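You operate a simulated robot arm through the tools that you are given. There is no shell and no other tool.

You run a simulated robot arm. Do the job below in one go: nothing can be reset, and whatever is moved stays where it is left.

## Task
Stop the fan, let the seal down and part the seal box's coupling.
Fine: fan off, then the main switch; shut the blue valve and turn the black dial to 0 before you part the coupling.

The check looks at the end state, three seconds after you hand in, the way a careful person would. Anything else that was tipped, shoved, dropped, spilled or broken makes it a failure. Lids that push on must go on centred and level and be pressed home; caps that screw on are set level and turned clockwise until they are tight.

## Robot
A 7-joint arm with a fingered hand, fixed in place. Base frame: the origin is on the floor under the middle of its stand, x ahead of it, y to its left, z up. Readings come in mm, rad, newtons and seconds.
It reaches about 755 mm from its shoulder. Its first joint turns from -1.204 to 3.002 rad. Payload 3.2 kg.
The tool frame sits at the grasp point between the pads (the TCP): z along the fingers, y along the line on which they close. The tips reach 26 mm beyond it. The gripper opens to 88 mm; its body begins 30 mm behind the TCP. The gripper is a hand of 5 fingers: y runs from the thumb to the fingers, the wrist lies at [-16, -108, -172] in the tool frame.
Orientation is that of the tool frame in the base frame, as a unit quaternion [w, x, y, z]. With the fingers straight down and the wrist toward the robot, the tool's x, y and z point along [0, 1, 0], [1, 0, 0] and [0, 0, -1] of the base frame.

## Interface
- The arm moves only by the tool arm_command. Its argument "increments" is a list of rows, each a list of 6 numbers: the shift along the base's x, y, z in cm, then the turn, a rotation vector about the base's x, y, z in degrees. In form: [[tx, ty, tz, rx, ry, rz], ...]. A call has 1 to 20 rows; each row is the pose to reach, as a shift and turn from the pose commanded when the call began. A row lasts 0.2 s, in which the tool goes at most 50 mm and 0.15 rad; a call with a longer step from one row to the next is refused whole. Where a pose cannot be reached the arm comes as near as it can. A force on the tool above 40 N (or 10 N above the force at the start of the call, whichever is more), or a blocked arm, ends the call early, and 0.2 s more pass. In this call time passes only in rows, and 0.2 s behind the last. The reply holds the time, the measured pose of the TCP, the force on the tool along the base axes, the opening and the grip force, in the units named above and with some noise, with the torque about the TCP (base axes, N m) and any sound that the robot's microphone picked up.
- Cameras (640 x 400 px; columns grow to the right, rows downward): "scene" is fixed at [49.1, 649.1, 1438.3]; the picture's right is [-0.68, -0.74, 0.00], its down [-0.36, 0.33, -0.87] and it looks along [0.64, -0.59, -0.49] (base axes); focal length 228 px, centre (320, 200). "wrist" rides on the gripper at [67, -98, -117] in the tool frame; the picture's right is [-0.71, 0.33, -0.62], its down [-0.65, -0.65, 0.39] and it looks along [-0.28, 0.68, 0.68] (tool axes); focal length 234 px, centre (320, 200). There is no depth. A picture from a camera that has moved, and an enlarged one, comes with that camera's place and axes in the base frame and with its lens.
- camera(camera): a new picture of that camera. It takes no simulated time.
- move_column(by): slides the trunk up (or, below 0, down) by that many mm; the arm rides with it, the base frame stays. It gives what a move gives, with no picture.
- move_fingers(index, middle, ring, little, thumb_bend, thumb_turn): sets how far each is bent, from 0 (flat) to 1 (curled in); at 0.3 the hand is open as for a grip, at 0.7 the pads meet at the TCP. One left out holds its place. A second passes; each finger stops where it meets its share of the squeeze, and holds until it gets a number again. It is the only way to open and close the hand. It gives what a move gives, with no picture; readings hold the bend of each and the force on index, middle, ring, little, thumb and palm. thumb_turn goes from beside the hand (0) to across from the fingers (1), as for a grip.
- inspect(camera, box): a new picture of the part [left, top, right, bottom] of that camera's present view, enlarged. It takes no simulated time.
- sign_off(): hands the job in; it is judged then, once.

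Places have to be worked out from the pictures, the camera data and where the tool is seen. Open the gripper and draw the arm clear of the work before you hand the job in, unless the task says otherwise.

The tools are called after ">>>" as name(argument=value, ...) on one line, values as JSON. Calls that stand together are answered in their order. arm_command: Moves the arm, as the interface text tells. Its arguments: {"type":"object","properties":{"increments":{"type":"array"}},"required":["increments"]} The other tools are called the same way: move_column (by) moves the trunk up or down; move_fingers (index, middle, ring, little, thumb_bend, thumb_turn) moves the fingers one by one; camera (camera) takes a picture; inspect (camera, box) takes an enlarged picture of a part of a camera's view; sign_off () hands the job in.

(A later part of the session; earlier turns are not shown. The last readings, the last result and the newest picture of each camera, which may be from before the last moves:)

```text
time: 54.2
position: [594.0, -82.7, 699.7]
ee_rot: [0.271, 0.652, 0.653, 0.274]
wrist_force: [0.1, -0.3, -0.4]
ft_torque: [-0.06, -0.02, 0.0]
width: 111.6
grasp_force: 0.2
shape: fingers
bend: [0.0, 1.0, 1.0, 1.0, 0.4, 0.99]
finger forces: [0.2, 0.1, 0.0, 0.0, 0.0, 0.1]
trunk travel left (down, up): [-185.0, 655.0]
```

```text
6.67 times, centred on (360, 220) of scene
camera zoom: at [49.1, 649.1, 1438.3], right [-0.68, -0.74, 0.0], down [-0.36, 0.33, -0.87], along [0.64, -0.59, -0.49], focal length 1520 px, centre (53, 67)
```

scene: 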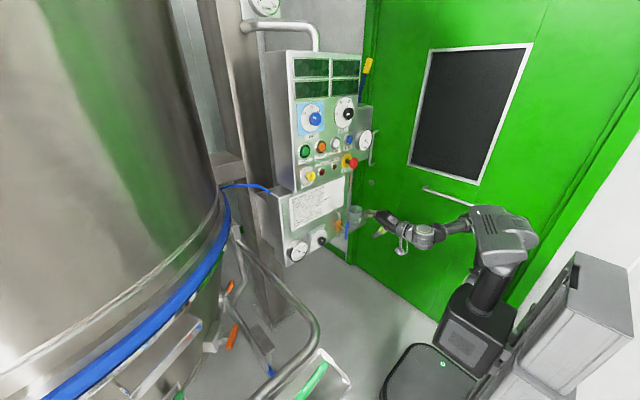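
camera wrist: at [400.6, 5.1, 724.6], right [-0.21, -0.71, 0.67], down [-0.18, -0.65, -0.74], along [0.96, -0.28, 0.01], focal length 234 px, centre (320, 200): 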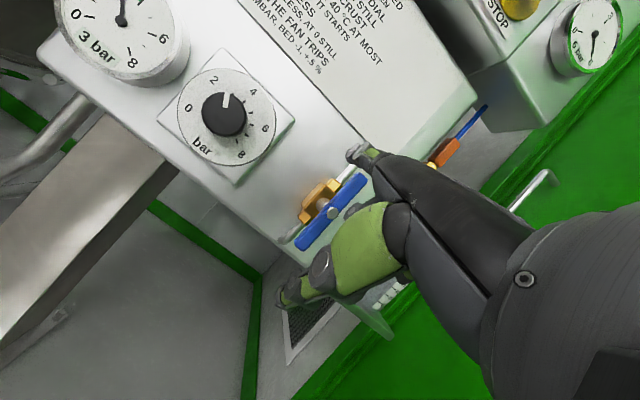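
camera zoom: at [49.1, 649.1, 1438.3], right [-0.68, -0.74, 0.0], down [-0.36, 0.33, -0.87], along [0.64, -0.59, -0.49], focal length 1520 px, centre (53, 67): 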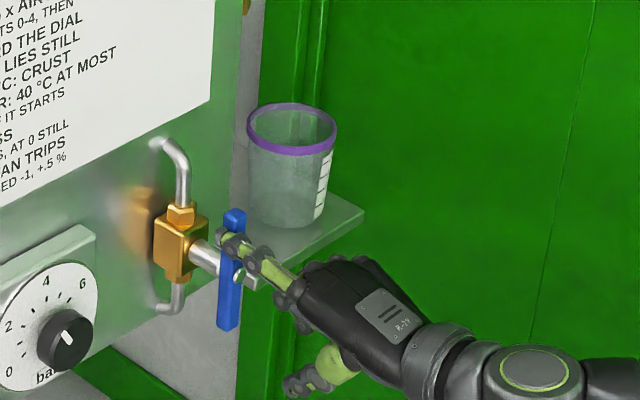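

The fingertip sits beside the handle's upper end. I sweep to the right along the arc and watch force and handle.

>>> arm_command(increments=[[0, -0.5, 0.1, 0, 0, 0], [0, -1.0, 0.25, 0, 0, 0], [0, -1.6, 0.25, 0, 0, 0], [0, -2.1, 0.25, 0, 0, 0], [0, -2.6, 0.1, 0, 0, 0], [0, -3.1, -0.05, 0, 0, 0]])

>>> inspect(camera="wrist", box=[240, 100, 440, 280])

>>> inspect(camera="scene", box=[320, 190, 400, 250])

```text
time: 55.6
position: [594.9, -113.8, 701.1]
ee_rot: [0.272, 0.652, 0.653, 0.274]
wrist_force: [-0.6, 1.0, 0.5]
ft_torque: [-0.07, 0.02, 0.05]
width: 111.9
grasp_force: 0.3
shape: fingers
bend: [0.0, 1.0, 1.0, 1.0, 0.4, 0.99]
finger forces: [1.3, 0.1, 0.0, 0.0, 0.1, 0.0]
trunk travel left (down, up): [-185.0, 655.0]
```

```text
2.22 times, centred on (340, 190) of wrist
camera zoom: at [442.9, -47.1, 714.0], right [-0.21, -0.71, 0.67], down [-0.18, -0.65, -0.74], along [0.96, -0.28, 0.01], focal length 520 px, centre (276, 222)
```

zoom: 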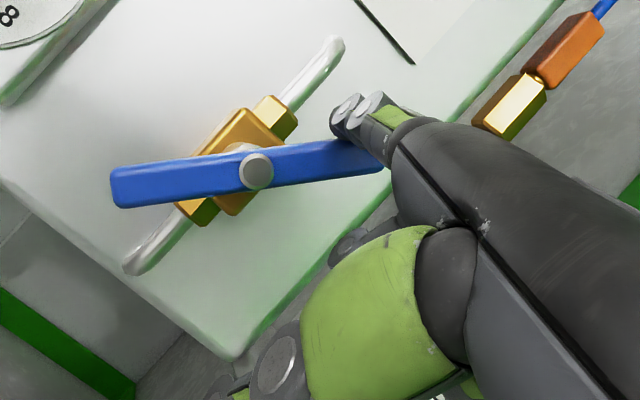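

```text
6.67 times, centred on (360, 220) of scene
camera zoom: at [49.1, 649.1, 1438.3], right [-0.68, -0.74, 0.0], down [-0.36, 0.33, -0.87], along [0.64, -0.59, -0.49], focal length 1520 px, centre (53, 67)
```

zoom: 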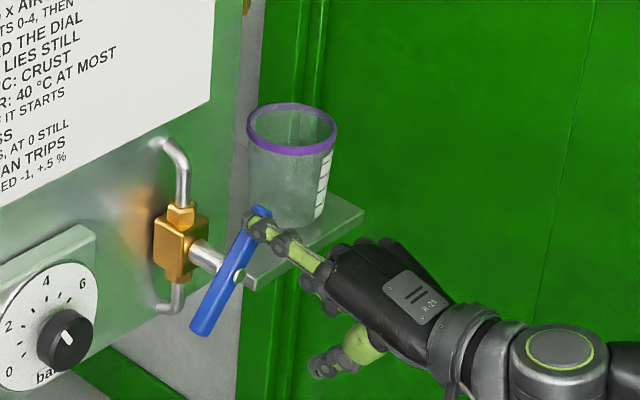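

The handle turns clockwise easily. I continue along the arc to horizontal.

>>> arm_command(increments=[[0, -0.5, -0.25, 0, 0, 0], [0, -0.9, -0.55, 0, 0, 0], [0, -1.3, -0.9, 0, 0, 0], [0, -1.7, -1.3, 0, 0, 0], [0, -2.0, -1.75, 0, 0, 0], [0, -2.2, -2.25, 0, 0, 0]])

>>> inspect(camera="wrist", box=[240, 100, 440, 280])

>>> inspect(camera="scene", box=[320, 190, 400, 250])

```text
time: 57.0
position: [594.2, -136.5, 679.2]
ee_rot: [0.271, 0.652, 0.652, 0.275]
wrist_force: [0.1, 0.7, -0.5]
ft_torque: [-0.03, 0.01, -0.01]
width: 111.9
grasp_force: 0.1
shape: fingers
bend: [0.0, 1.0, 1.0, 1.0, 0.4, 0.99]
finger forces: [0.0, 0.1, 0.0, 0.0, 0.0, 0.1]
trunk travel left (down, up): [-185.0, 655.0]
```

```text
2.22 times, centred on (340, 190) of wrist
camera zoom: at [442.5, -69.6, 691.7], right [-0.21, -0.71, 0.67], down [-0.18, -0.65, -0.74], along [0.96, -0.28, 0.01], focal length 520 px, centre (276, 222)
```

zoom: 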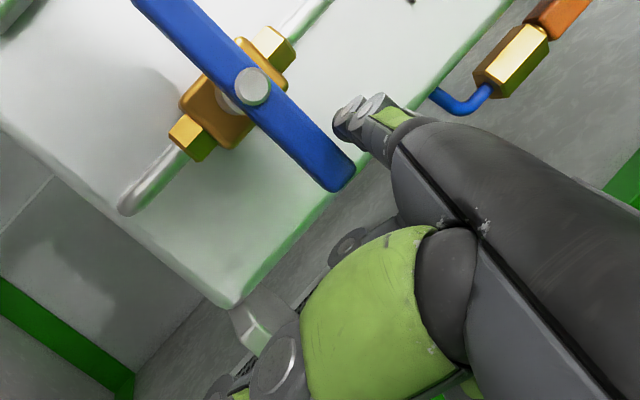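

```text
6.67 times, centred on (360, 220) of scene
camera zoom: at [49.1, 649.1, 1438.3], right [-0.68, -0.74, 0.0], down [-0.36, 0.33, -0.87], along [0.64, -0.59, -0.49], focal length 1520 px, centre (53, 67)
```

zoom: 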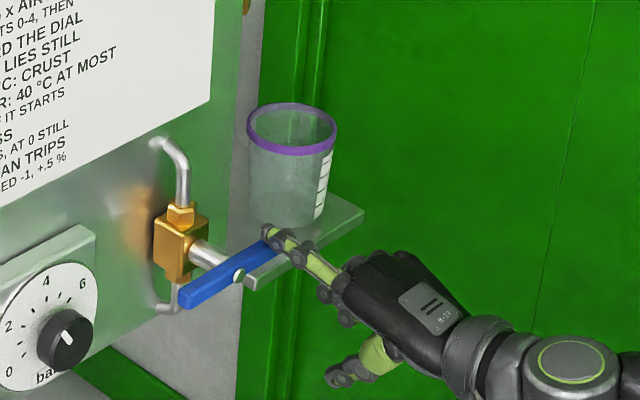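

The handle is now horizontal, across the pipe. I press a little further to confirm it is at its stop.

>>> arm_command(increments=[[0, -0.05, -0.3, 0, 0, 0], [0, -0.1, -0.6, 0, 0, 0], [0, -0.1, -0.9, 0, 0, 0]])

>>> inspect(camera="wrist", box=[240, 100, 440, 280])

```text
time: 57.8
position: [594.3, -136.1, 671.0]
ee_rot: [0.272, 0.652, 0.653, 0.275]
wrist_force: [1.6, 0.2, 2.8]
ft_torque: [0.03, -0.15, -0.02]
width: 115.5
grasp_force: 1.3
shape: fingers
bend: [0.0, 1.0, 1.0, 1.0, 0.4, 0.99]
finger forces: [3.6, 0.0, 0.1, 0.0, 0.0, 0.1]
trunk travel left (down, up): [-185.0, 655.0]
```

```text
2.22 times, centred on (340, 190) of wrist
camera zoom: at [442.1, -70.1, 683.1], right [-0.21, -0.71, 0.67], down [-0.18, -0.65, -0.74], along [0.96, -0.28, 0.01], focal length 520 px, centre (276, 222)
```

zoom: 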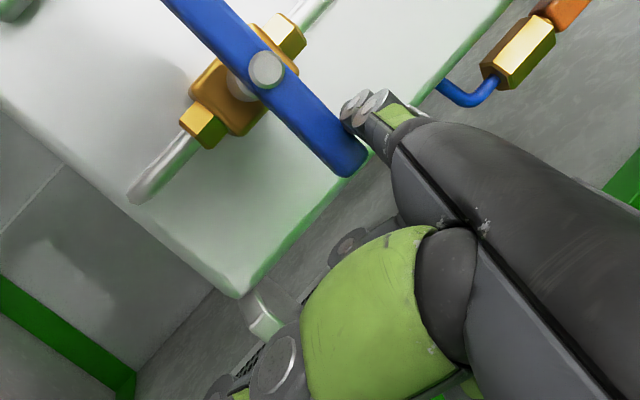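

The handle is horizontal and at its stop (force rose to ~3.6 N). I lift the finger off, withdraw, and reshape the hand toward the dial: open index/middle/thumb, pitch −90°, yaw +20°.

>>> arm_command(increments=[[0, 0, 1.5, 0, 0, 0], [-1, 0, 3.5, 0, 0, 0], [-4, 1.5, 4.5, 0, 0, 0], [-8, 4, 5, 0, 0, 0], [-12, 8, 5, 0, 0, 0], [-13, 12, 5, 0, 0, 0]])

>>> arm_command(increments=[[0, 1.5, 0, 0, -7.5, 0], [0, 3, 0, 0, -15, 0], [0, 4.5, 0, 0, -22.5, 0], [0, 6, 0, 0, -30, 0], [0, 7, 0, 0, -37.5, 0], [0, 7, 0, 0, -45, 0]])

>>> arm_command(increments=[[0, 0, 0, 0, 0, 7], [0, 0, 0, 0, 0, 14], [0, 0, 0, 0, 0, 20]])

>>> move_fingers(index=0.35, middle=0.35, thumb_bend=0.35)

>>> camera(camera="wrist")

>>> inspect(camera="scene", box=[280, 190, 400, 290])

```text
refused: row 5 steps farther than a row can; nothing moved
```

```text
time: 59.2
position: [594.1, -66.3, 668.8]
ee_rot: [0.5, 0.496, 0.499, 0.504]
wrist_force: [-0.3, 0.5, 0.8]
ft_torque: [-0.02, 0.02, -0.01]
width: 111.8
grasp_force: 0.1
shape: fingers
bend: [0.0, 1.0, 1.0, 1.0, 0.4, 0.99]
finger forces: [0.0, 0.1, 0.1, 0.1, 0.1, 0.0]
trunk travel left (down, up): [-185.0, 655.0]
```

```text
time: 60.0
position: [594.1, -67.0, 670.3]
ee_rot: [0.406, 0.403, 0.578, 0.582]
wrist_force: [0.4, -0.9, 0.0]
ft_torque: [0.01, 0.0, 0.0]
width: 111.7
grasp_force: 0.0
shape: fingers
bend: [0.0, 1.0, 1.0, 1.0, 0.4, 0.99]
finger forces: [0.0, 0.0, 0.0, 0.1, 0.1, 0.0]
trunk travel left (down, up): [-185.0, 655.0]
```

```text
time: 61.0
position: [594.1, -66.5, 668.5]
ee_rot: [0.406, 0.404, 0.578, 0.582]
wrist_force: [-0.1, -0.7, 0.1]
ft_torque: [-0.02, 0.01, 0.05]
width: 77.4
grasp_force: 0.0
shape: fingers
bend: [0.35, 0.35, 1.0, 1.0, 0.35, 0.98]
finger forces: [0.0, 0.0, 0.0, 0.0, 0.1, 0.0]
trunk travel left (down, up): [-185.0, 655.0]
```

```text
taken
camera wrist: at [462.1, -44.2, 571.0], right [-0.34, -0.88, 0.33], down [0.59, -0.47, -0.65], along [0.73, -0.03, 0.68], focal length 234 px, centre (320, 200)
```

wrist: 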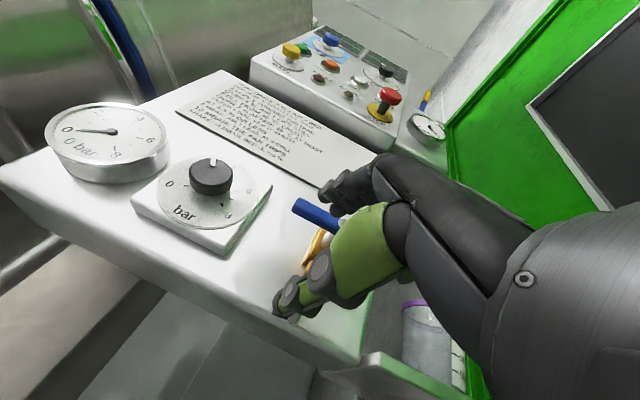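

```text
4.00 times, centred on (340, 240) of scene
camera zoom: at [49.1, 649.1, 1438.3], right [-0.68, -0.74, 0.0], down [-0.36, 0.33, -0.87], along [0.64, -0.59, -0.49], focal length 912 px, centre (240, 40)
```

zoom: 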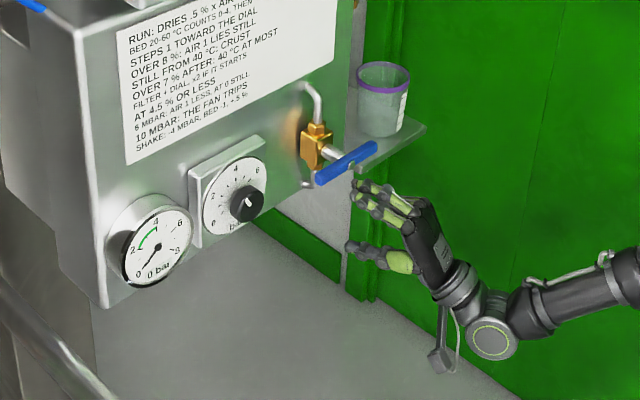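

The withdraw call was refused but the rotation ran; luckily the handle is still horizontal and the seal gauge now reads 0 bar. I back straight away from the handle before moving toward the dial.

>>> arm_command(increments=[[-3, 0, 0, 0, 0, 0], [-6, 0, 0, 0, 0, 0], [-9, 0.5, 0.5, 0, 0, 0]])

```text
time: 61.8
position: [504.1, -61.3, 674.8]
ee_rot: [0.406, 0.404, 0.577, 0.582]
wrist_force: [-0.9, -0.5, 0.1]
ft_torque: [0.01, -0.02, -0.01]
width: 77.5
grasp_force: 0.1
shape: fingers
bend: [0.35, 0.35, 1.0, 1.0, 0.35, 0.98]
finger forces: [0.0, 0.1, 0.0, 0.0, 0.1, 0.0]
trunk travel left (down, up): [-185.0, 655.0]
```

Clear of the handle. I move across to in front of the dial (TCP ≈ (585,57,730)).

>>> arm_command(increments=[[0, 3.5, 1.5, 0, 0, 0], [1, 7, 3, 0, 0, 0], [3, 10, 4.5, 0, 0, 0], [6, 11.8, 5.5, 0, 0, 0], [8, 11.8, 5.5, 0, 0, 0]])

>>> camera(camera="wrist")

>>> inspect(camera="scene", box=[270, 200, 370, 280])

```text
time: 63.0
position: [585.3, 57.1, 728.9]
ee_rot: [0.407, 0.405, 0.577, 0.581]
wrist_force: [0.6, 0.9, -0.1]
ft_torque: [0.02, -0.01, 0.0]
width: 77.5
grasp_force: 0.1
shape: fingers
bend: [0.35, 0.35, 1.0, 1.0, 0.35, 0.98]
finger forces: [0.0, 0.0, 0.1, 0.0, 0.0, 0.0]
trunk travel left (down, up): [-185.0, 655.0]
```

```text
taken
camera wrist: at [452.7, 79.5, 630.7], right [-0.34, -0.88, 0.33], down [0.59, -0.47, -0.65], along [0.73, -0.03, 0.68], focal length 234 px, centre (320, 200)
```

wrist: 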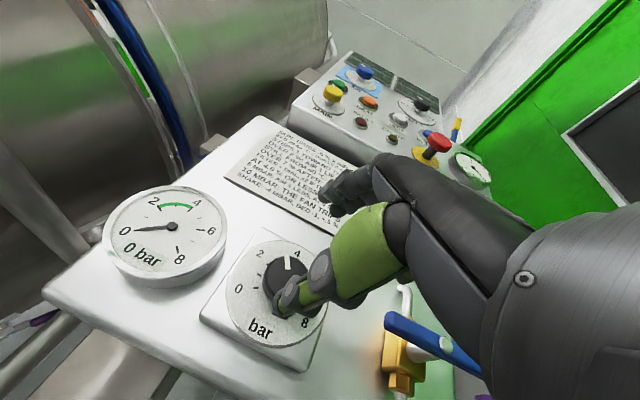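

```text
5.00 times, centred on (320, 240) of scene
camera zoom: at [49.1, 649.1, 1438.3], right [-0.68, -0.74, 0.0], down [-0.36, 0.33, -0.87], along [0.64, -0.59, -0.49], focal length 1140 px, centre (320, 0)
```

zoom: 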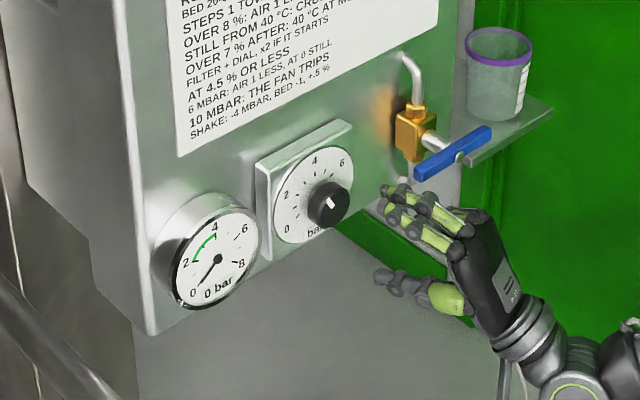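

I zoom to pin down the dial knob centre relative to the hand.

>>> inspect(camera="wrist", box=[190, 210, 370, 380])

>>> inspect(camera="scene", box=[290, 210, 350, 260])

```text
2.35 times, centred on (280, 295) of wrist
camera zoom: at [452.7, 79.5, 630.7], right [-0.34, -0.88, 0.33], down [0.59, -0.47, -0.65], along [0.73, -0.03, 0.68], focal length 551 px, centre (414, -24)
```

zoom: 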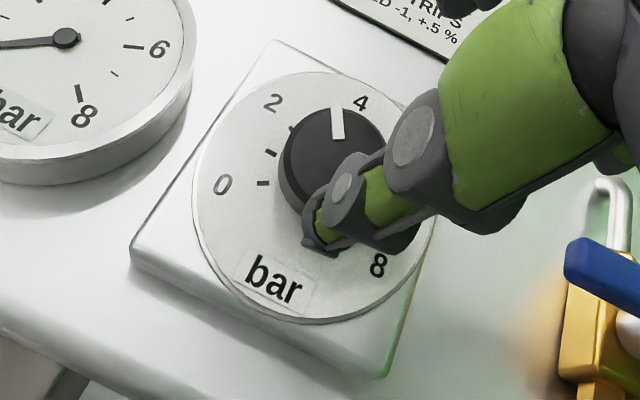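

```text
8.00 times, centred on (320, 235) of scene
camera zoom: at [49.1, 649.1, 1438.3], right [-0.68, -0.74, 0.0], down [-0.36, 0.33, -0.87], along [0.64, -0.59, -0.49], focal length 1824 px, centre (320, -80)
```

zoom: 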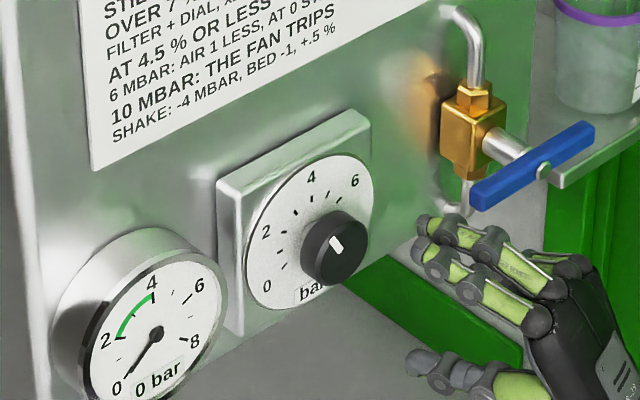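

Combining three wrist views: dial knob front (675,67,729), plate at x≈698. I roll +20° for extra turning range and advance partway to check that the arm follows.

>>> arm_command(increments=[[1, 0.05, -0.1, 7, 0, 0], [2, 0.1, -0.2, 14, 0, 0], [3, 0.1, -0.3, 20, 0, 0], [4, 0.1, -0.3, 20, 0, 0], [4, 0.1, -0.3, 20, 0, 0]])

>>> inspect(camera="wrist", box=[190, 160, 410, 340])

>>> inspect(camera="scene", box=[280, 200, 380, 280])

```text
time: 64.2
position: [624.3, 56.9, 725.9]
ee_rot: [0.329, 0.467, 0.468, 0.674]
wrist_force: [-0.9, -0.5, -0.9]
ft_torque: [-0.05, -0.05, 0.01]
width: 77.4
grasp_force: 0.2
shape: fingers
bend: [0.35, 0.35, 1.0, 1.0, 0.35, 0.98]
finger forces: [0.0, 0.1, 0.0, 0.0, 0.0, 0.1]
trunk travel left (down, up): [-185.0, 655.0]
```

```text
2.22 times, centred on (300, 250) of wrist
camera zoom: at [492.1, 112.3, 641.2], right [-0.34, -0.94, 0.01], down [0.59, -0.22, -0.77], along [0.73, -0.26, 0.63], focal length 520 px, centre (364, 89)
```

zoom: 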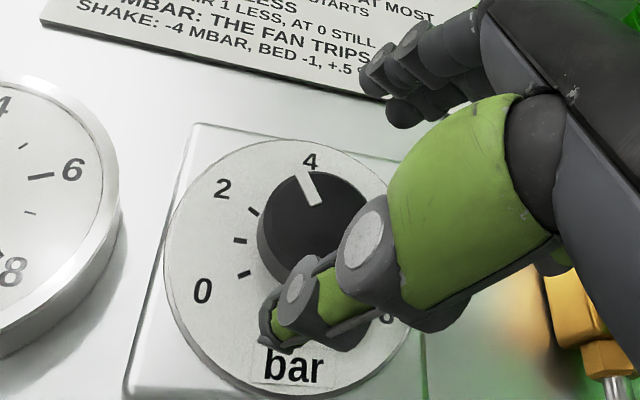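

```text
5.00 times, centred on (330, 240) of scene
camera zoom: at [49.1, 649.1, 1438.3], right [-0.68, -0.74, 0.0], down [-0.36, 0.33, -0.87], along [0.64, -0.59, -0.49], focal length 1140 px, centre (270, 0)
```

zoom: 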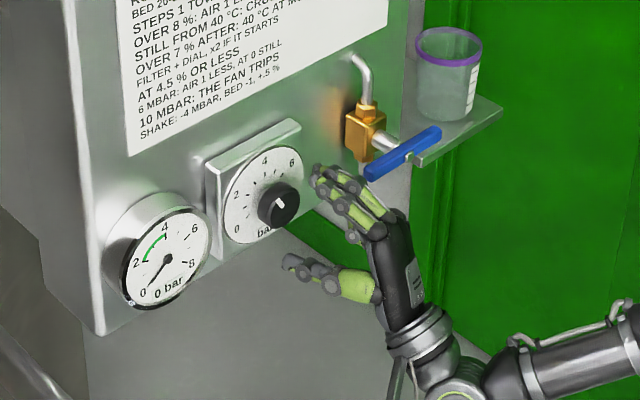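

The pose tracks and the knob reads (675,67,727). I advance to x≈657.

>>> arm_command(increments=[[1.2, 0.05, 0, 0, 0, 0], [2.4, 0.1, 0, 0, 0, 0], [3.3, 0.1, 0, 0, 0, 0], [3.3, 0.1, 0, 0, 0, 0]])

>>> move_fingers(index=0.48, middle=0.48, thumb_bend=0.48)

>>> inspect(camera="wrist", box=[190, 160, 410, 340])

>>> inspect(camera="scene", box=[290, 200, 370, 270])

```text
time: 65.2
position: [656.1, 57.8, 726.0]
ee_rot: [0.329, 0.468, 0.467, 0.674]
wrist_force: [-0.4, 0.2, -0.3]
ft_torque: [0.01, -0.04, 0.01]
width: 77.3
grasp_force: 0.1
shape: fingers
bend: [0.35, 0.35, 1.0, 1.0, 0.35, 0.98]
finger forces: [0.1, 0.0, 0.0, 0.0, 0.0, 0.0]
trunk travel left (down, up): [-185.0, 655.0]
```

```text
time: 66.2
position: [657.9, 58.1, 726.7]
ee_rot: [0.33, 0.468, 0.468, 0.673]
wrist_force: [-0.2, -0.2, 0.0]
ft_torque: [-0.02, 0.03, 0.02]
width: 50.5
grasp_force: 0.1
shape: fingers
bend: [0.48, 0.48, 1.0, 1.0, 0.48, 1.0]
finger forces: [0.0, 0.0, 0.1, 0.0, 0.2, 0.0]
trunk travel left (down, up): [-185.0, 655.0]
```

```text
2.22 times, centred on (300, 250) of wrist
camera zoom: at [525.0, 113.3, 641.6], right [-0.34, -0.94, 0.01], down [0.59, -0.22, -0.77], along [0.73, -0.26, 0.63], focal length 520 px, centre (364, 89)
```

zoom: 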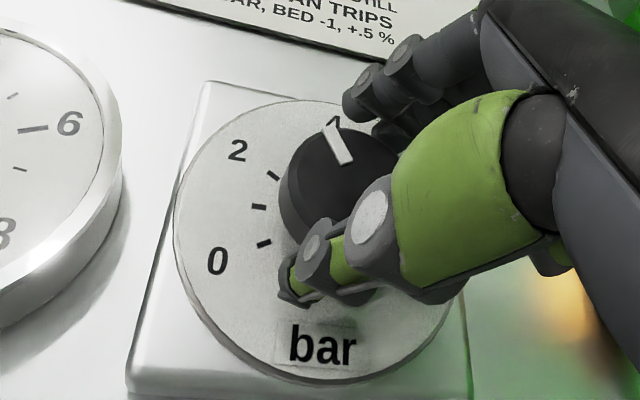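

```text
5.71 times, centred on (330, 235) of scene
camera zoom: at [49.1, 649.1, 1438.3], right [-0.68, -0.74, 0.0], down [-0.36, 0.33, -0.87], along [0.64, -0.59, -0.49], focal length 1303 px, centre (263, 0)
```

zoom: 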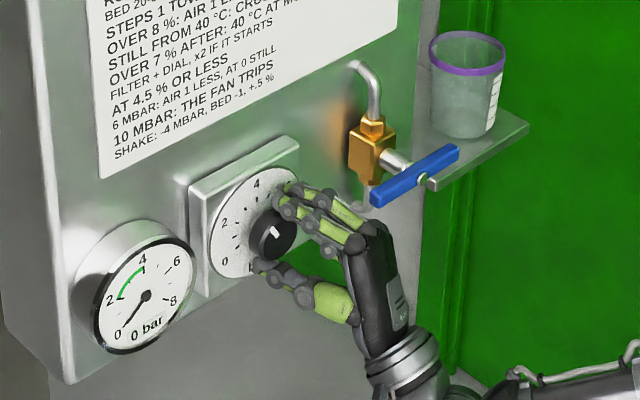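

Well placed and no plate contact. I close to full squeeze.

>>> move_fingers(index=0.6, middle=0.6, thumb_bend=0.64)

>>> move_fingers(index=0.72, middle=0.72, thumb_bend=0.75)

>>> inspect(camera="wrist", box=[190, 160, 410, 340])

>>> inspect(camera="scene", box=[290, 200, 370, 270])

```text
time: 67.2
position: [657.2, 59.1, 726.7]
ee_rot: [0.33, 0.468, 0.469, 0.673]
wrist_force: [-4.0, 0.9, -5.1]
ft_torque: [-0.03, 0.1, 0.02]
width: 40.6
grasp_force: 9.6
shape: fingers
bend: [0.56, 0.56, 1.0, 1.0, 0.54, 1.0]
finger forces: [3.2, 3.3, 0.0, 0.0, 12.3, 0.1]
trunk travel left (down, up): [-185.0, 655.0]
```

```text
time: 68.2
position: [656.6, 58.5, 727.5]
ee_rot: [0.33, 0.467, 0.467, 0.674]
wrist_force: [0.6, 0.8, 4.5]
ft_torque: [0.02, 0.06, 0.0]
width: 40.0
grasp_force: 19.1
shape: fingers
bend: [0.59, 0.59, 1.0, 1.0, 0.55, 1.0]
finger forces: [10.9, 10.0, 0.1, 0.1, 17.1, 0.0]
trunk travel left (down, up): [-185.0, 655.0]
```

```text
2.22 times, centred on (300, 250) of wrist
camera zoom: at [524.7, 113.0, 642.7], right [-0.34, -0.94, 0.0], down [0.59, -0.22, -0.77], along [0.73, -0.26, 0.63], focal length 520 px, centre (364, 89)
```

zoom: 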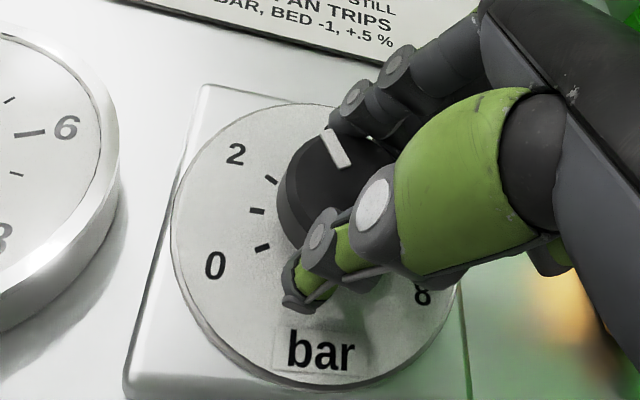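

```text
5.71 times, centred on (330, 235) of scene
camera zoom: at [49.1, 649.1, 1438.3], right [-0.68, -0.74, 0.0], down [-0.36, 0.33, -0.87], along [0.64, -0.59, -0.49], focal length 1303 px, centre (263, 0)
```

zoom: 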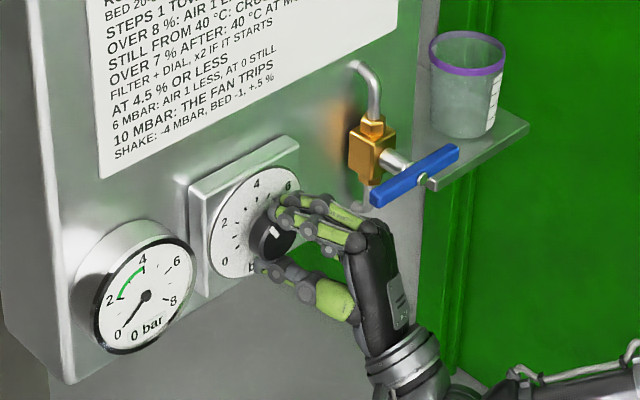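

Firm 19 N grip on the dial. I turn it counter-clockwise the first 40°.

>>> arm_command(increments=[[0, -0.03, 0.12, -8, 0, 0], [0, -0.04, 0.25, -16, 0, 0], [0, -0.03, 0.38, -24, 0, 0], [0, 0, 0.5, -32, 0, 0], [0, 0.04, 0.62, -40, 0, 0]])

>>> inspect(camera="wrist", box=[190, 160, 410, 340])

>>> inspect(camera="scene", box=[290, 200, 370, 270])

```text
time: 69.4
position: [655.8, 60.5, 732.6]
ee_rot: [0.469, 0.325, 0.672, 0.472]
wrist_force: [0.0, 7.2, 0.8]
ft_torque: [0.07, 0.03, 0.06]
width: 40.0
grasp_force: 18.1
shape: fingers
bend: [0.59, 0.59, 1.0, 1.0, 0.55, 1.0]
finger forces: [11.2, 8.6, 0.0, 0.0, 16.8, 0.1]
trunk travel left (down, up): [-185.0, 655.0]
```

```text
2.22 times, centred on (300, 250) of wrist
camera zoom: at [524.5, 47.4, 631.9], right [-0.34, -0.71, 0.61], down [0.59, -0.67, -0.45], along [0.73, 0.21, 0.65], focal length 520 px, centre (364, 89)
```

zoom: 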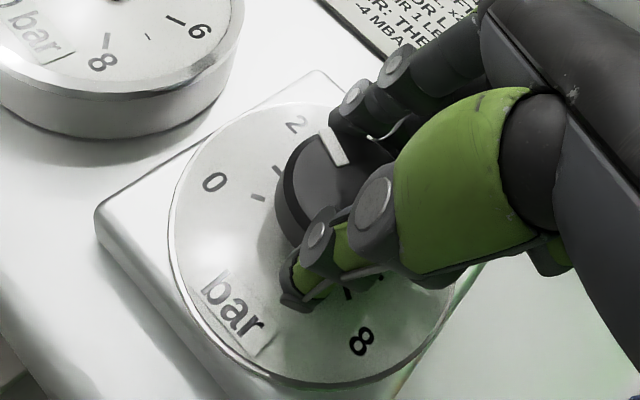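

```text
5.71 times, centred on (330, 235) of scene
camera zoom: at [49.1, 649.1, 1438.3], right [-0.68, -0.74, 0.0], down [-0.36, 0.33, -0.87], along [0.64, -0.59, -0.49], focal length 1303 px, centre (263, 0)
```

zoom: 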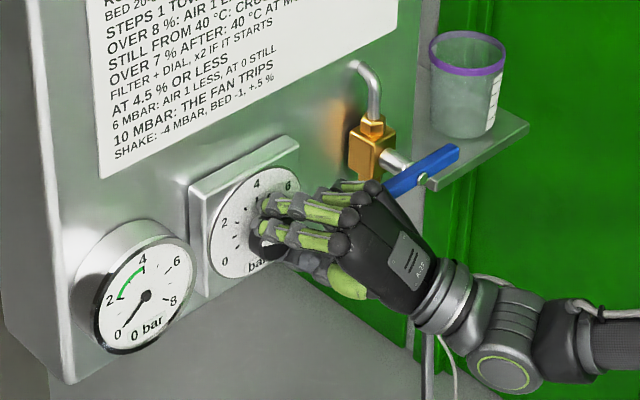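

The dial follows the hand; the handle is well clear. I continue turning to about −82° total, correcting the arc by 1.5 mm in y.

>>> arm_command(increments=[[0, 0.16, 0.11, -8, 0, 0], [0, 0.28, 0.21, -16, 0, 0], [0, 0.37, 0.3, -24, 0, 0], [0, 0.47, 0.38, -32, 0, 0], [0, 0.58, 0.45, -40, 0, 0]])

>>> inspect(camera="wrist", box=[190, 160, 410, 340])

>>> inspect(camera="scene", box=[290, 200, 370, 270])

```text
time: 70.6
position: [657.5, 65.7, 735.4]
ee_rot: [0.552, 0.145, 0.793, 0.213]
wrist_force: [-6.9, 5.8, -12.0]
ft_torque: [0.06, 0.2, 0.07]
width: 40.1
grasp_force: 18.9
shape: fingers
bend: [0.59, 0.6, 1.0, 1.0, 0.55, 0.98]
finger forces: [10.8, 7.7, 0.1, 0.1, 18.8, 0.1]
trunk travel left (down, up): [-185.0, 655.0]
```

```text
2.22 times, centred on (300, 250) of wrist
camera zoom: at [525.3, -8.5, 667.2], right [-0.34, -0.15, 0.93], down [0.59, -0.8, 0.08], along [0.73, 0.58, 0.36], focal length 520 px, centre (364, 89)
```

zoom: 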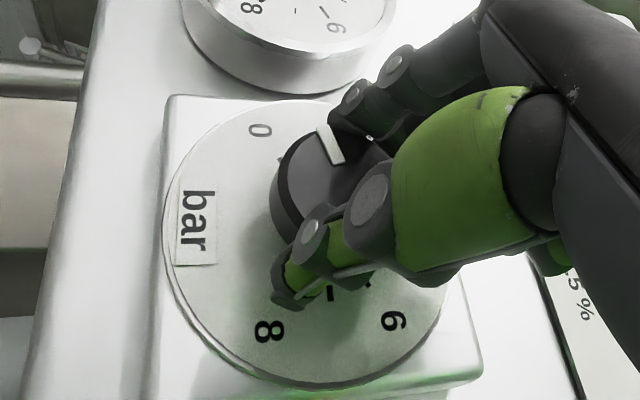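

```text
5.71 times, centred on (330, 235) of scene
camera zoom: at [49.1, 649.1, 1438.3], right [-0.68, -0.74, 0.0], down [-0.36, 0.33, -0.87], along [0.64, -0.59, -0.49], focal length 1303 px, centre (263, 0)
```

zoom: 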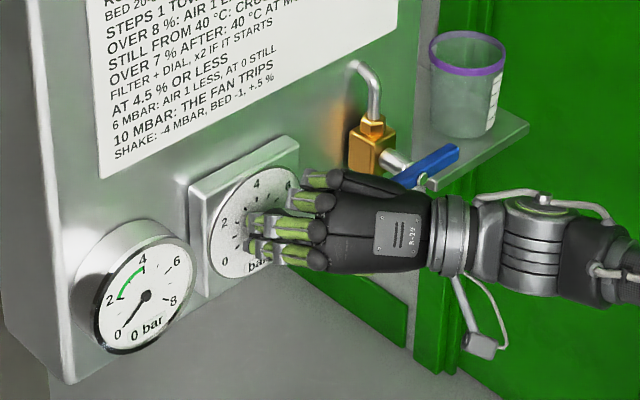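

The pointer is about 10° short of the 0 mark. I continue turning with a small downward correction for the measured −12 N until it reaches its stop.

>>> arm_command(increments=[[0, 0.06, -0.15, -5, 0, 0], [0, 0.12, -0.15, -9, 0, 0], [0, 0.18, -0.15, -13, 0, 0]])

>>> inspect(camera="wrist", box=[190, 160, 410, 340])

```text
time: 71.4
position: [657.6, 67.9, 735.2]
ee_rot: [0.565, 0.082, 0.811, 0.125]
wrist_force: [-7.6, 6.2, -9.7]
ft_torque: [0.1, 0.14, 0.06]
width: 39.8
grasp_force: 18.6
shape: fingers
bend: [0.59, 0.6, 1.0, 1.0, 0.55, 0.98]
finger forces: [11.7, 8.7, 0.0, 0.0, 17.4, 0.1]
trunk travel left (down, up): [-185.0, 655.0]
```

```text
2.22 times, centred on (300, 250) of wrist
camera zoom: at [525.5, -19.9, 684.7], right [-0.34, 0.06, 0.94], down [0.59, -0.76, 0.26], along [0.73, 0.65, 0.23], focal length 520 px, centre (364, 89)
```

zoom: 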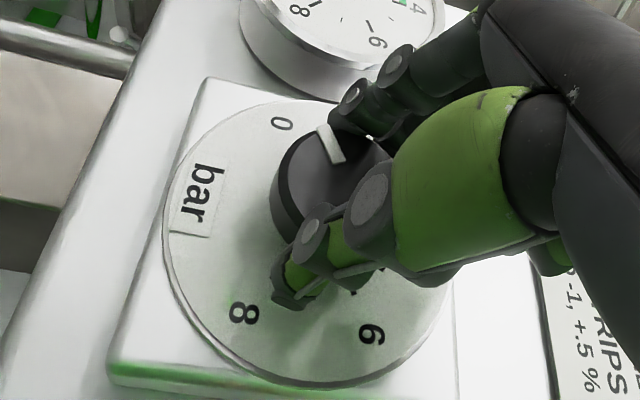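

The pointer now looks to be at or very near 0. I release the grip and back off to read the dial properly.

>>> move_fingers(index=0.35, middle=0.35, thumb_bend=0.35)

>>> arm_command(increments=[[-2, 0, 0, 0, 0, 0], [-5, 0, 0, 0, 0, 0], [-9, 0, 0, 0, 0, 0], [-13, 0, 0, 0, 0, 0]])

>>> inspect(camera="scene", box=[290, 200, 370, 270])

>>> camera(camera="wrist")

```text
time: 72.4
position: [657.2, 66.6, 735.8]
ee_rot: [0.566, 0.083, 0.81, 0.124]
wrist_force: [0.6, -0.6, 0.7]
ft_torque: [0.02, -0.02, 0.0]
width: 76.9
grasp_force: 0.1
shape: fingers
bend: [0.35, 0.35, 1.0, 1.0, 0.35, 0.98]
finger forces: [0.0, 0.0, 0.0, 0.0, 0.0, 0.1]
trunk travel left (down, up): [-185.0, 655.0]
```

```text
time: 73.4
position: [526.3, 67.6, 736.3]
ee_rot: [0.565, 0.083, 0.811, 0.125]
wrist_force: [-0.2, 0.4, 0.1]
ft_torque: [0.0, -0.01, 0.03]
width: 77.1
grasp_force: 0.1
shape: fingers
bend: [0.35, 0.35, 1.0, 1.0, 0.35, 0.98]
finger forces: [0.1, 0.0, 0.0, 0.1, 0.0, 0.0]
trunk travel left (down, up): [-185.0, 655.0]
```

```text
5.71 times, centred on (330, 235) of scene
camera zoom: at [49.1, 649.1, 1438.3], right [-0.68, -0.74, 0.0], down [-0.36, 0.33, -0.87], along [0.64, -0.59, -0.49], focal length 1303 px, centre (263, 0)
```

zoom: 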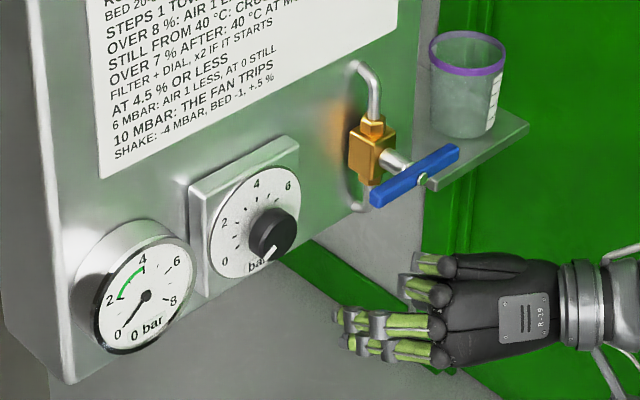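

```text
taken
camera wrist: at [394.5, -20.3, 686.0], right [-0.34, 0.05, 0.94], down [0.59, -0.76, 0.26], along [0.73, 0.65, 0.23], focal length 234 px, centre (320, 200)
```

wrist: 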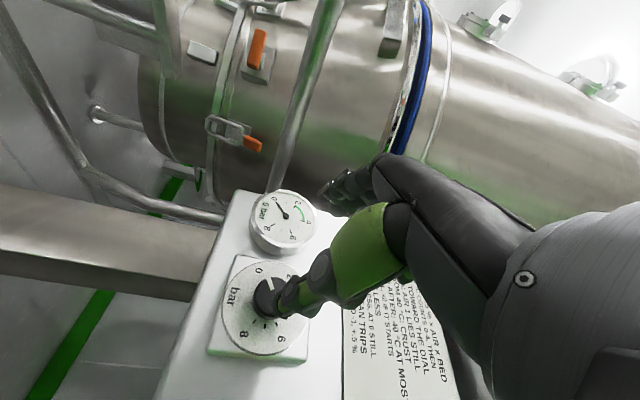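

I zoom on the dial to measure the pointer angle.

>>> inspect(camera="scene", box=[308, 218, 338, 242])

>>> inspect(camera="wrist", box=[200, 240, 320, 370])

```text
16.00 times, centred on (323, 230) of scene
camera zoom: at [49.1, 649.1, 1438.3], right [-0.68, -0.74, 0.0], down [-0.36, 0.33, -0.87], along [0.64, -0.59, -0.49], focal length 3648 px, centre (272, -280)
```

zoom: 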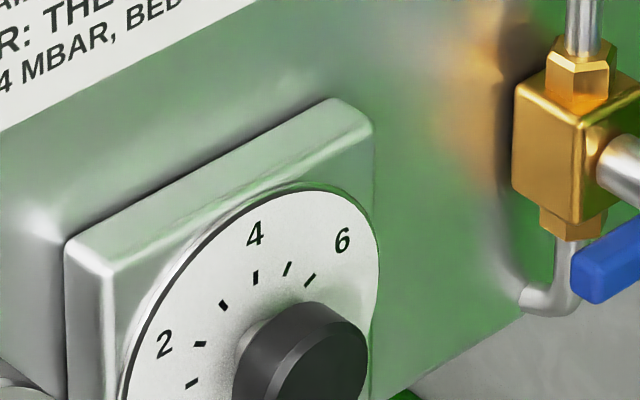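

```text
3.08 times, centred on (260, 305) of wrist
camera zoom: at [394.5, -20.3, 686.0], right [-0.34, 0.05, 0.94], down [0.59, -0.76, 0.26], along [0.73, 0.65, 0.23], focal length 720 px, centre (505, -123)
```

zoom: 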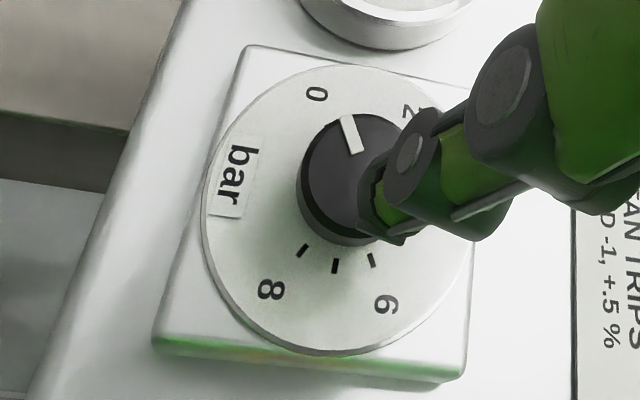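

>>> inspect(camera="scene", box=[306, 226, 336, 250])

```text
16.00 times, centred on (321, 238) of scene
camera zoom: at [49.1, 649.1, 1438.3], right [-0.68, -0.74, 0.0], down [-0.36, 0.33, -0.87], along [0.64, -0.59, -0.49], focal length 3648 px, centre (304, -408)
```

zoom: 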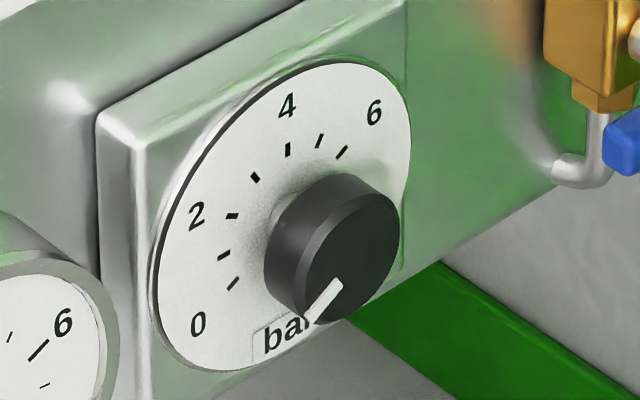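

The pointer reads about −120°, i.e. at 0 within a few degrees. To be certain it's against the stop, I regrip with the hand rolled back 23° and turn a little further counter-clockwise while watching the torque.

>>> arm_command(increments=[[2, -0.1, -0.05, 8, 0, 0], [5, -0.2, -0.1, 16, 0, 0], [8, -0.3, -0.12, 23, 0, 0], [10.5, -0.3, -0.12, 23, 0, 0], [12, -0.3, -0.12, 23, 0, 0], [13, -0.3, -0.12, 23, 0, 0], [13, -0.3, -0.12, 23, 0, 0]])

>>> inspect(camera="wrist", box=[190, 160, 410, 340])

```text
time: 75.0
position: [656.5, 63.9, 734.5]
ee_rot: [0.538, 0.194, 0.77, 0.284]
wrist_force: [-0.3, 0.8, -0.6]
ft_torque: [0.0, -0.02, 0.02]
width: 77.3
grasp_force: 0.1
shape: fingers
bend: [0.35, 0.35, 1.0, 1.0, 0.35, 0.98]
finger forces: [0.1, 0.1, 0.0, 0.0, 0.1, 0.0]
trunk travel left (down, up): [-185.0, 655.0]
```

```text
2.22 times, centred on (300, 250) of wrist
camera zoom: at [525.0, 2.7, 654.1], right [-0.34, -0.32, 0.88], down [0.59, -0.8, -0.06], along [0.73, 0.51, 0.46], focal length 520 px, centre (364, 89)
```

zoom: 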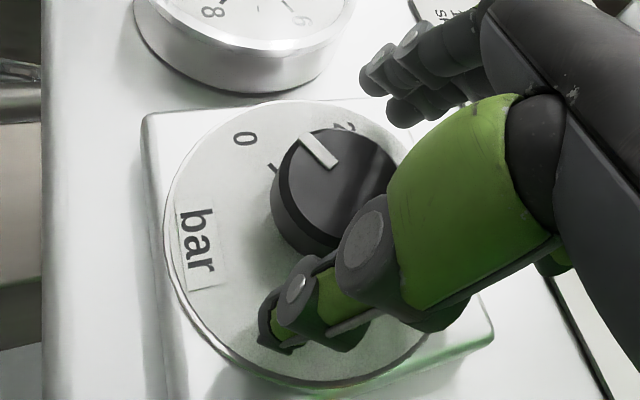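

The pointer and the 0 tick look parallel from here. I grip and turn a little further to feel the stop.

>>> move_fingers(index=0.58, middle=0.58, thumb_bend=0.62)

>>> move_fingers(index=0.72, middle=0.72, thumb_bend=0.75)

>>> arm_command(increments=[[0, 0.06, 0.01, -4, 0, 0], [0, 0.12, 0.02, -8, 0, 0]])

>>> inspect(camera="wrist", box=[190, 160, 410, 340])

```text
time: 76.0
position: [657.5, 61.2, 733.5]
ee_rot: [0.537, 0.195, 0.77, 0.283]
wrist_force: [-3.7, -5.0, -5.0]
ft_torque: [0.0, 0.12, -0.11]
width: 41.5
grasp_force: 6.9
shape: fingers
bend: [0.55, 0.56, 1.0, 1.0, 0.54, 1.0]
finger forces: [1.6, 0.8, 0.1, 0.1, 10.7, 0.0]
trunk travel left (down, up): [-185.0, 655.0]
```

```text
time: 77.0
position: [656.2, 63.6, 734.4]
ee_rot: [0.539, 0.194, 0.769, 0.284]
wrist_force: [0.1, 3.4, 0.9]
ft_torque: [0.09, 0.06, -0.04]
width: 40.3
grasp_force: 18.1
shape: fingers
bend: [0.59, 0.61, 1.0, 1.0, 0.54, 1.0]
finger forces: [10.9, 9.0, 0.1, 0.1, 16.5, 0.0]
trunk travel left (down, up): [-185.0, 655.0]
```

```text
time: 77.6
position: [655.6, 64.6, 736.0]
ee_rot: [0.55, 0.155, 0.788, 0.23]
wrist_force: [1.4, 4.2, 6.6]
ft_torque: [0.44, -0.18, 0.1]
width: 40.1
grasp_force: 18.7
shape: fingers
bend: [0.59, 0.6, 1.0, 1.0, 0.54, 0.98]
finger forces: [10.8, 11.0, 0.0, 0.0, 15.0, 0.0]
trunk travel left (down, up): [-185.0, 655.0]
```

```text
2.22 times, centred on (300, 250) of wrist
camera zoom: at [524.5, -6.4, 664.4], right [-0.34, -0.19, 0.92], down [0.59, -0.8, 0.06], along [0.73, 0.56, 0.39], focal length 520 px, centre (364, 89)
```

zoom: 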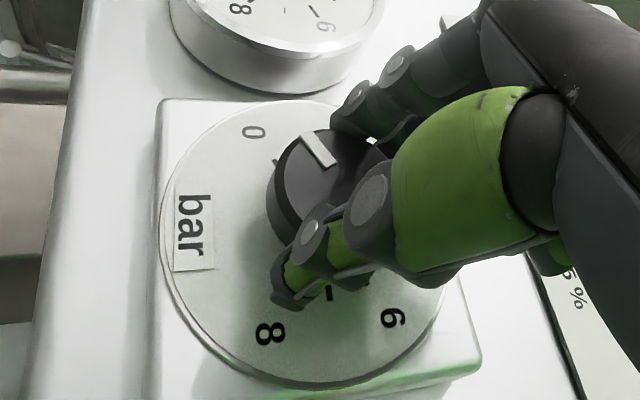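

Torque jumped to 0.44 N·m: the dial is against its 0 stop. I release and withdraw straight back.

>>> move_fingers(index=0.35, middle=0.35, thumb_bend=0.35)

>>> arm_command(increments=[[-2, 0, 0, 0, 0, 0], [-5, 0, 0, 0, 0, 0], [-9, 0, 0, 0, 0, 0], [-13, 0, 0, 0, 0, 0], [-17, 0, 0, 0, 0, 0]])

>>> inspect(camera="scene", box=[300, 215, 350, 255])

>>> camera(camera="scene")

```text
time: 78.6
position: [656.4, 64.5, 733.4]
ee_rot: [0.55, 0.157, 0.787, 0.229]
wrist_force: [-0.6, -0.2, 0.0]
ft_torque: [0.02, 0.02, -0.02]
width: 77.0
grasp_force: 0.2
shape: fingers
bend: [0.35, 0.35, 1.0, 1.0, 0.35, 0.98]
finger forces: [0.0, 0.1, 0.0, 0.0, 0.0, 0.0]
trunk travel left (down, up): [-185.0, 655.0]
```

```text
time: 79.8
position: [486.2, 65.1, 733.7]
ee_rot: [0.55, 0.156, 0.788, 0.229]
wrist_force: [-0.5, 0.4, -0.6]
ft_torque: [-0.01, -0.01, -0.01]
width: 77.1
grasp_force: 0.0
shape: fingers
bend: [0.35, 0.35, 1.0, 1.0, 0.35, 0.98]
finger forces: [0.0, 0.1, 0.0, 0.0, 0.1, 0.1]
trunk travel left (down, up): [-185.0, 655.0]
```

```text
10.00 times, centred on (325, 235) of scene
camera zoom: at [49.1, 649.1, 1438.3], right [-0.68, -0.74, 0.0], down [-0.36, 0.33, -0.87], along [0.64, -0.59, -0.49], focal length 2280 px, centre (270, -150)
```

zoom: 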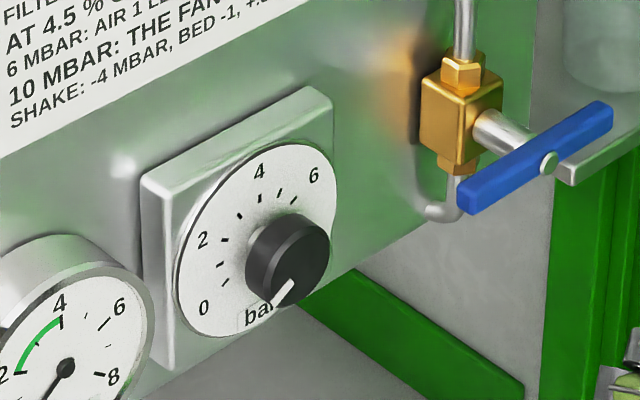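

```text
taken
```

scene: 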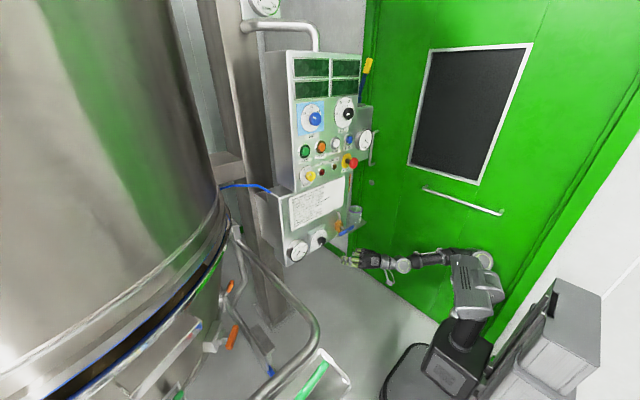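

The dial shows 0, the blue seal ring on the vessel has gone slack, and the valve handle is horizontal. Now the coupling: I estimate orange sleeve ≈(765,−213,939) and brass plug ≈(765,−212,884). I unroll the hand in free space and raise the trunk to look at it closely.

>>> arm_command(increments=[[-1, -1.5, 0.5, 8, 0, 0], [-2, -3, 1, 16, 0, 0], [-3, -4.5, 1.5, 24, 0, 0], [-4, -6, 2, 32, 0, 0], [-5, -7.5, 2.5, 40, 0, 0], [-5, -9, 3, 48, 0, 0], [-5, -10.5, 3.5, 56, 0, 0], [-5, -12, 4, 60, 0, 0]])

>>> move_column(by=170)

>>> camera(camera="wrist")

```text
time: 81.6
position: [437.5, -56.1, 774.4]
ee_rot: [0.399, 0.41, 0.567, 0.592]
wrist_force: [0.2, -0.6, 0.6]
ft_torque: [0.0, 0.02, -0.03]
width: 77.0
grasp_force: 0.1
shape: fingers
bend: [0.35, 0.35, 1.0, 1.0, 0.35, 0.98]
finger forces: [0.0, 0.1, 0.0, 0.1, 0.1, 0.0]
trunk travel left (down, up): [-185.0, 655.0]
```

```text
time: 83.5
position: [437.7, -55.6, 944.0]
ee_rot: [0.399, 0.41, 0.568, 0.592]
wrist_force: [-0.1, 0.2, 0.2]
ft_torque: [0.01, 0.0, 0.03]
width: 77.0
grasp_force: 0.0
shape: fingers
bend: [0.35, 0.35, 1.0, 1.0, 0.35, 0.98]
finger forces: [0.1, 0.1, 0.1, 0.1, 0.0, 0.0]
trunk travel left (down, up): [-355.0, 485.0]
```

```text
taken
camera wrist: at [305.1, -29.6, 847.2], right [-0.34, -0.89, 0.3], down [0.59, -0.45, -0.67], along [0.73, -0.05, 0.68], focal length 234 px, centre (320, 200)
```

wrist: 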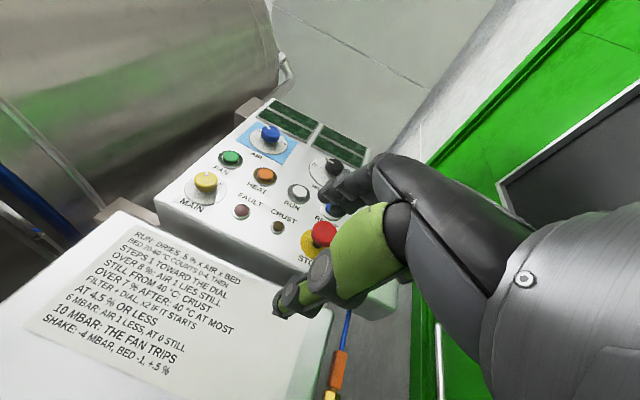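

I remove the yaw and roll the hand +90° (thumb left, fingers right, closing horizontally) well in front of the coupling, then look.

>>> arm_command(increments=[[0, -2, 0, 0, 0, -7], [0, -4, 0, 0, 0, -14], [0, -6, 0, 0, 0, -20]])

>>> arm_command(increments=[[0, -0.8, 0, 8, 0, 0], [0, -1.6, 0, 16, 0, 0], [0, -2.4, 0, 24, 0, 0], [0, -3.2, 0, 32, 0, 0], [0, -4, 0, 40, 0, 0], [0, -4.8, 0, 48, 0, 0], [0, -5.6, 0, 56, 0, 0], [0, -6.4, 0, 64, 0, 0], [0, -7.2, 0, 72, 0, 0], [0, -8, 0, 80, 0, 0], [0, -9, 0, 88, 0, 0]])

>>> camera(camera="wrist")

>>> camera(camera="scene")

```text
time: 84.3
position: [442.5, -113.6, 946.5]
ee_rot: [0.496, 0.504, 0.487, 0.513]
wrist_force: [-0.5, -0.7, -0.5]
ft_torque: [-0.01, -0.01, 0.02]
width: 77.1
grasp_force: 0.1
shape: fingers
bend: [0.35, 0.35, 1.0, 1.0, 0.35, 0.98]
finger forces: [0.0, 0.0, 0.1, 0.1, 0.0, 0.1]
out of reach, approached as far as the arm can: row 2, 3
trunk travel left (down, up): [-355.0, 485.0]
```

```text
time: 86.7
position: [442.8, -204.0, 946.2]
ee_rot: [0.006, 0.706, -0.008, 0.709]
wrist_force: [0.1, 0.0, 0.0]
ft_torque: [0.04, 0.04, -0.01]
width: 76.9
grasp_force: 0.1
shape: fingers
bend: [0.35, 0.35, 1.0, 1.0, 0.35, 0.98]
finger forces: [0.0, 0.0, 0.0, 0.0, 0.0, 0.0]
trunk travel left (down, up): [-355.0, 485.0]
```

```text
taken
camera wrist: at [326.6, -104.9, 1013.5], right [-0.63, -0.32, -0.71], down [0.4, 0.65, -0.65], along [0.67, -0.69, -0.28], focal length 234 px, centre (320, 200)
```

wrist: 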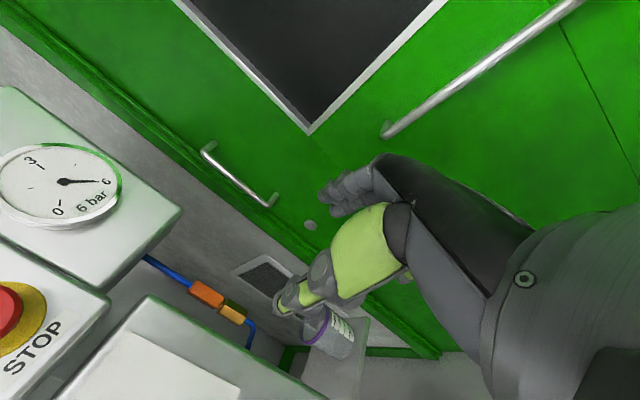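

```text
taken
```

scene: 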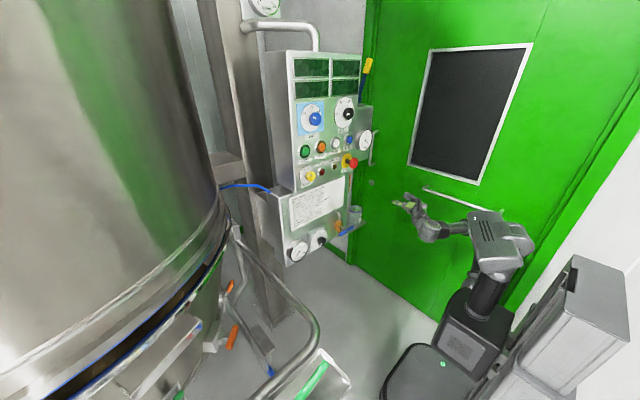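

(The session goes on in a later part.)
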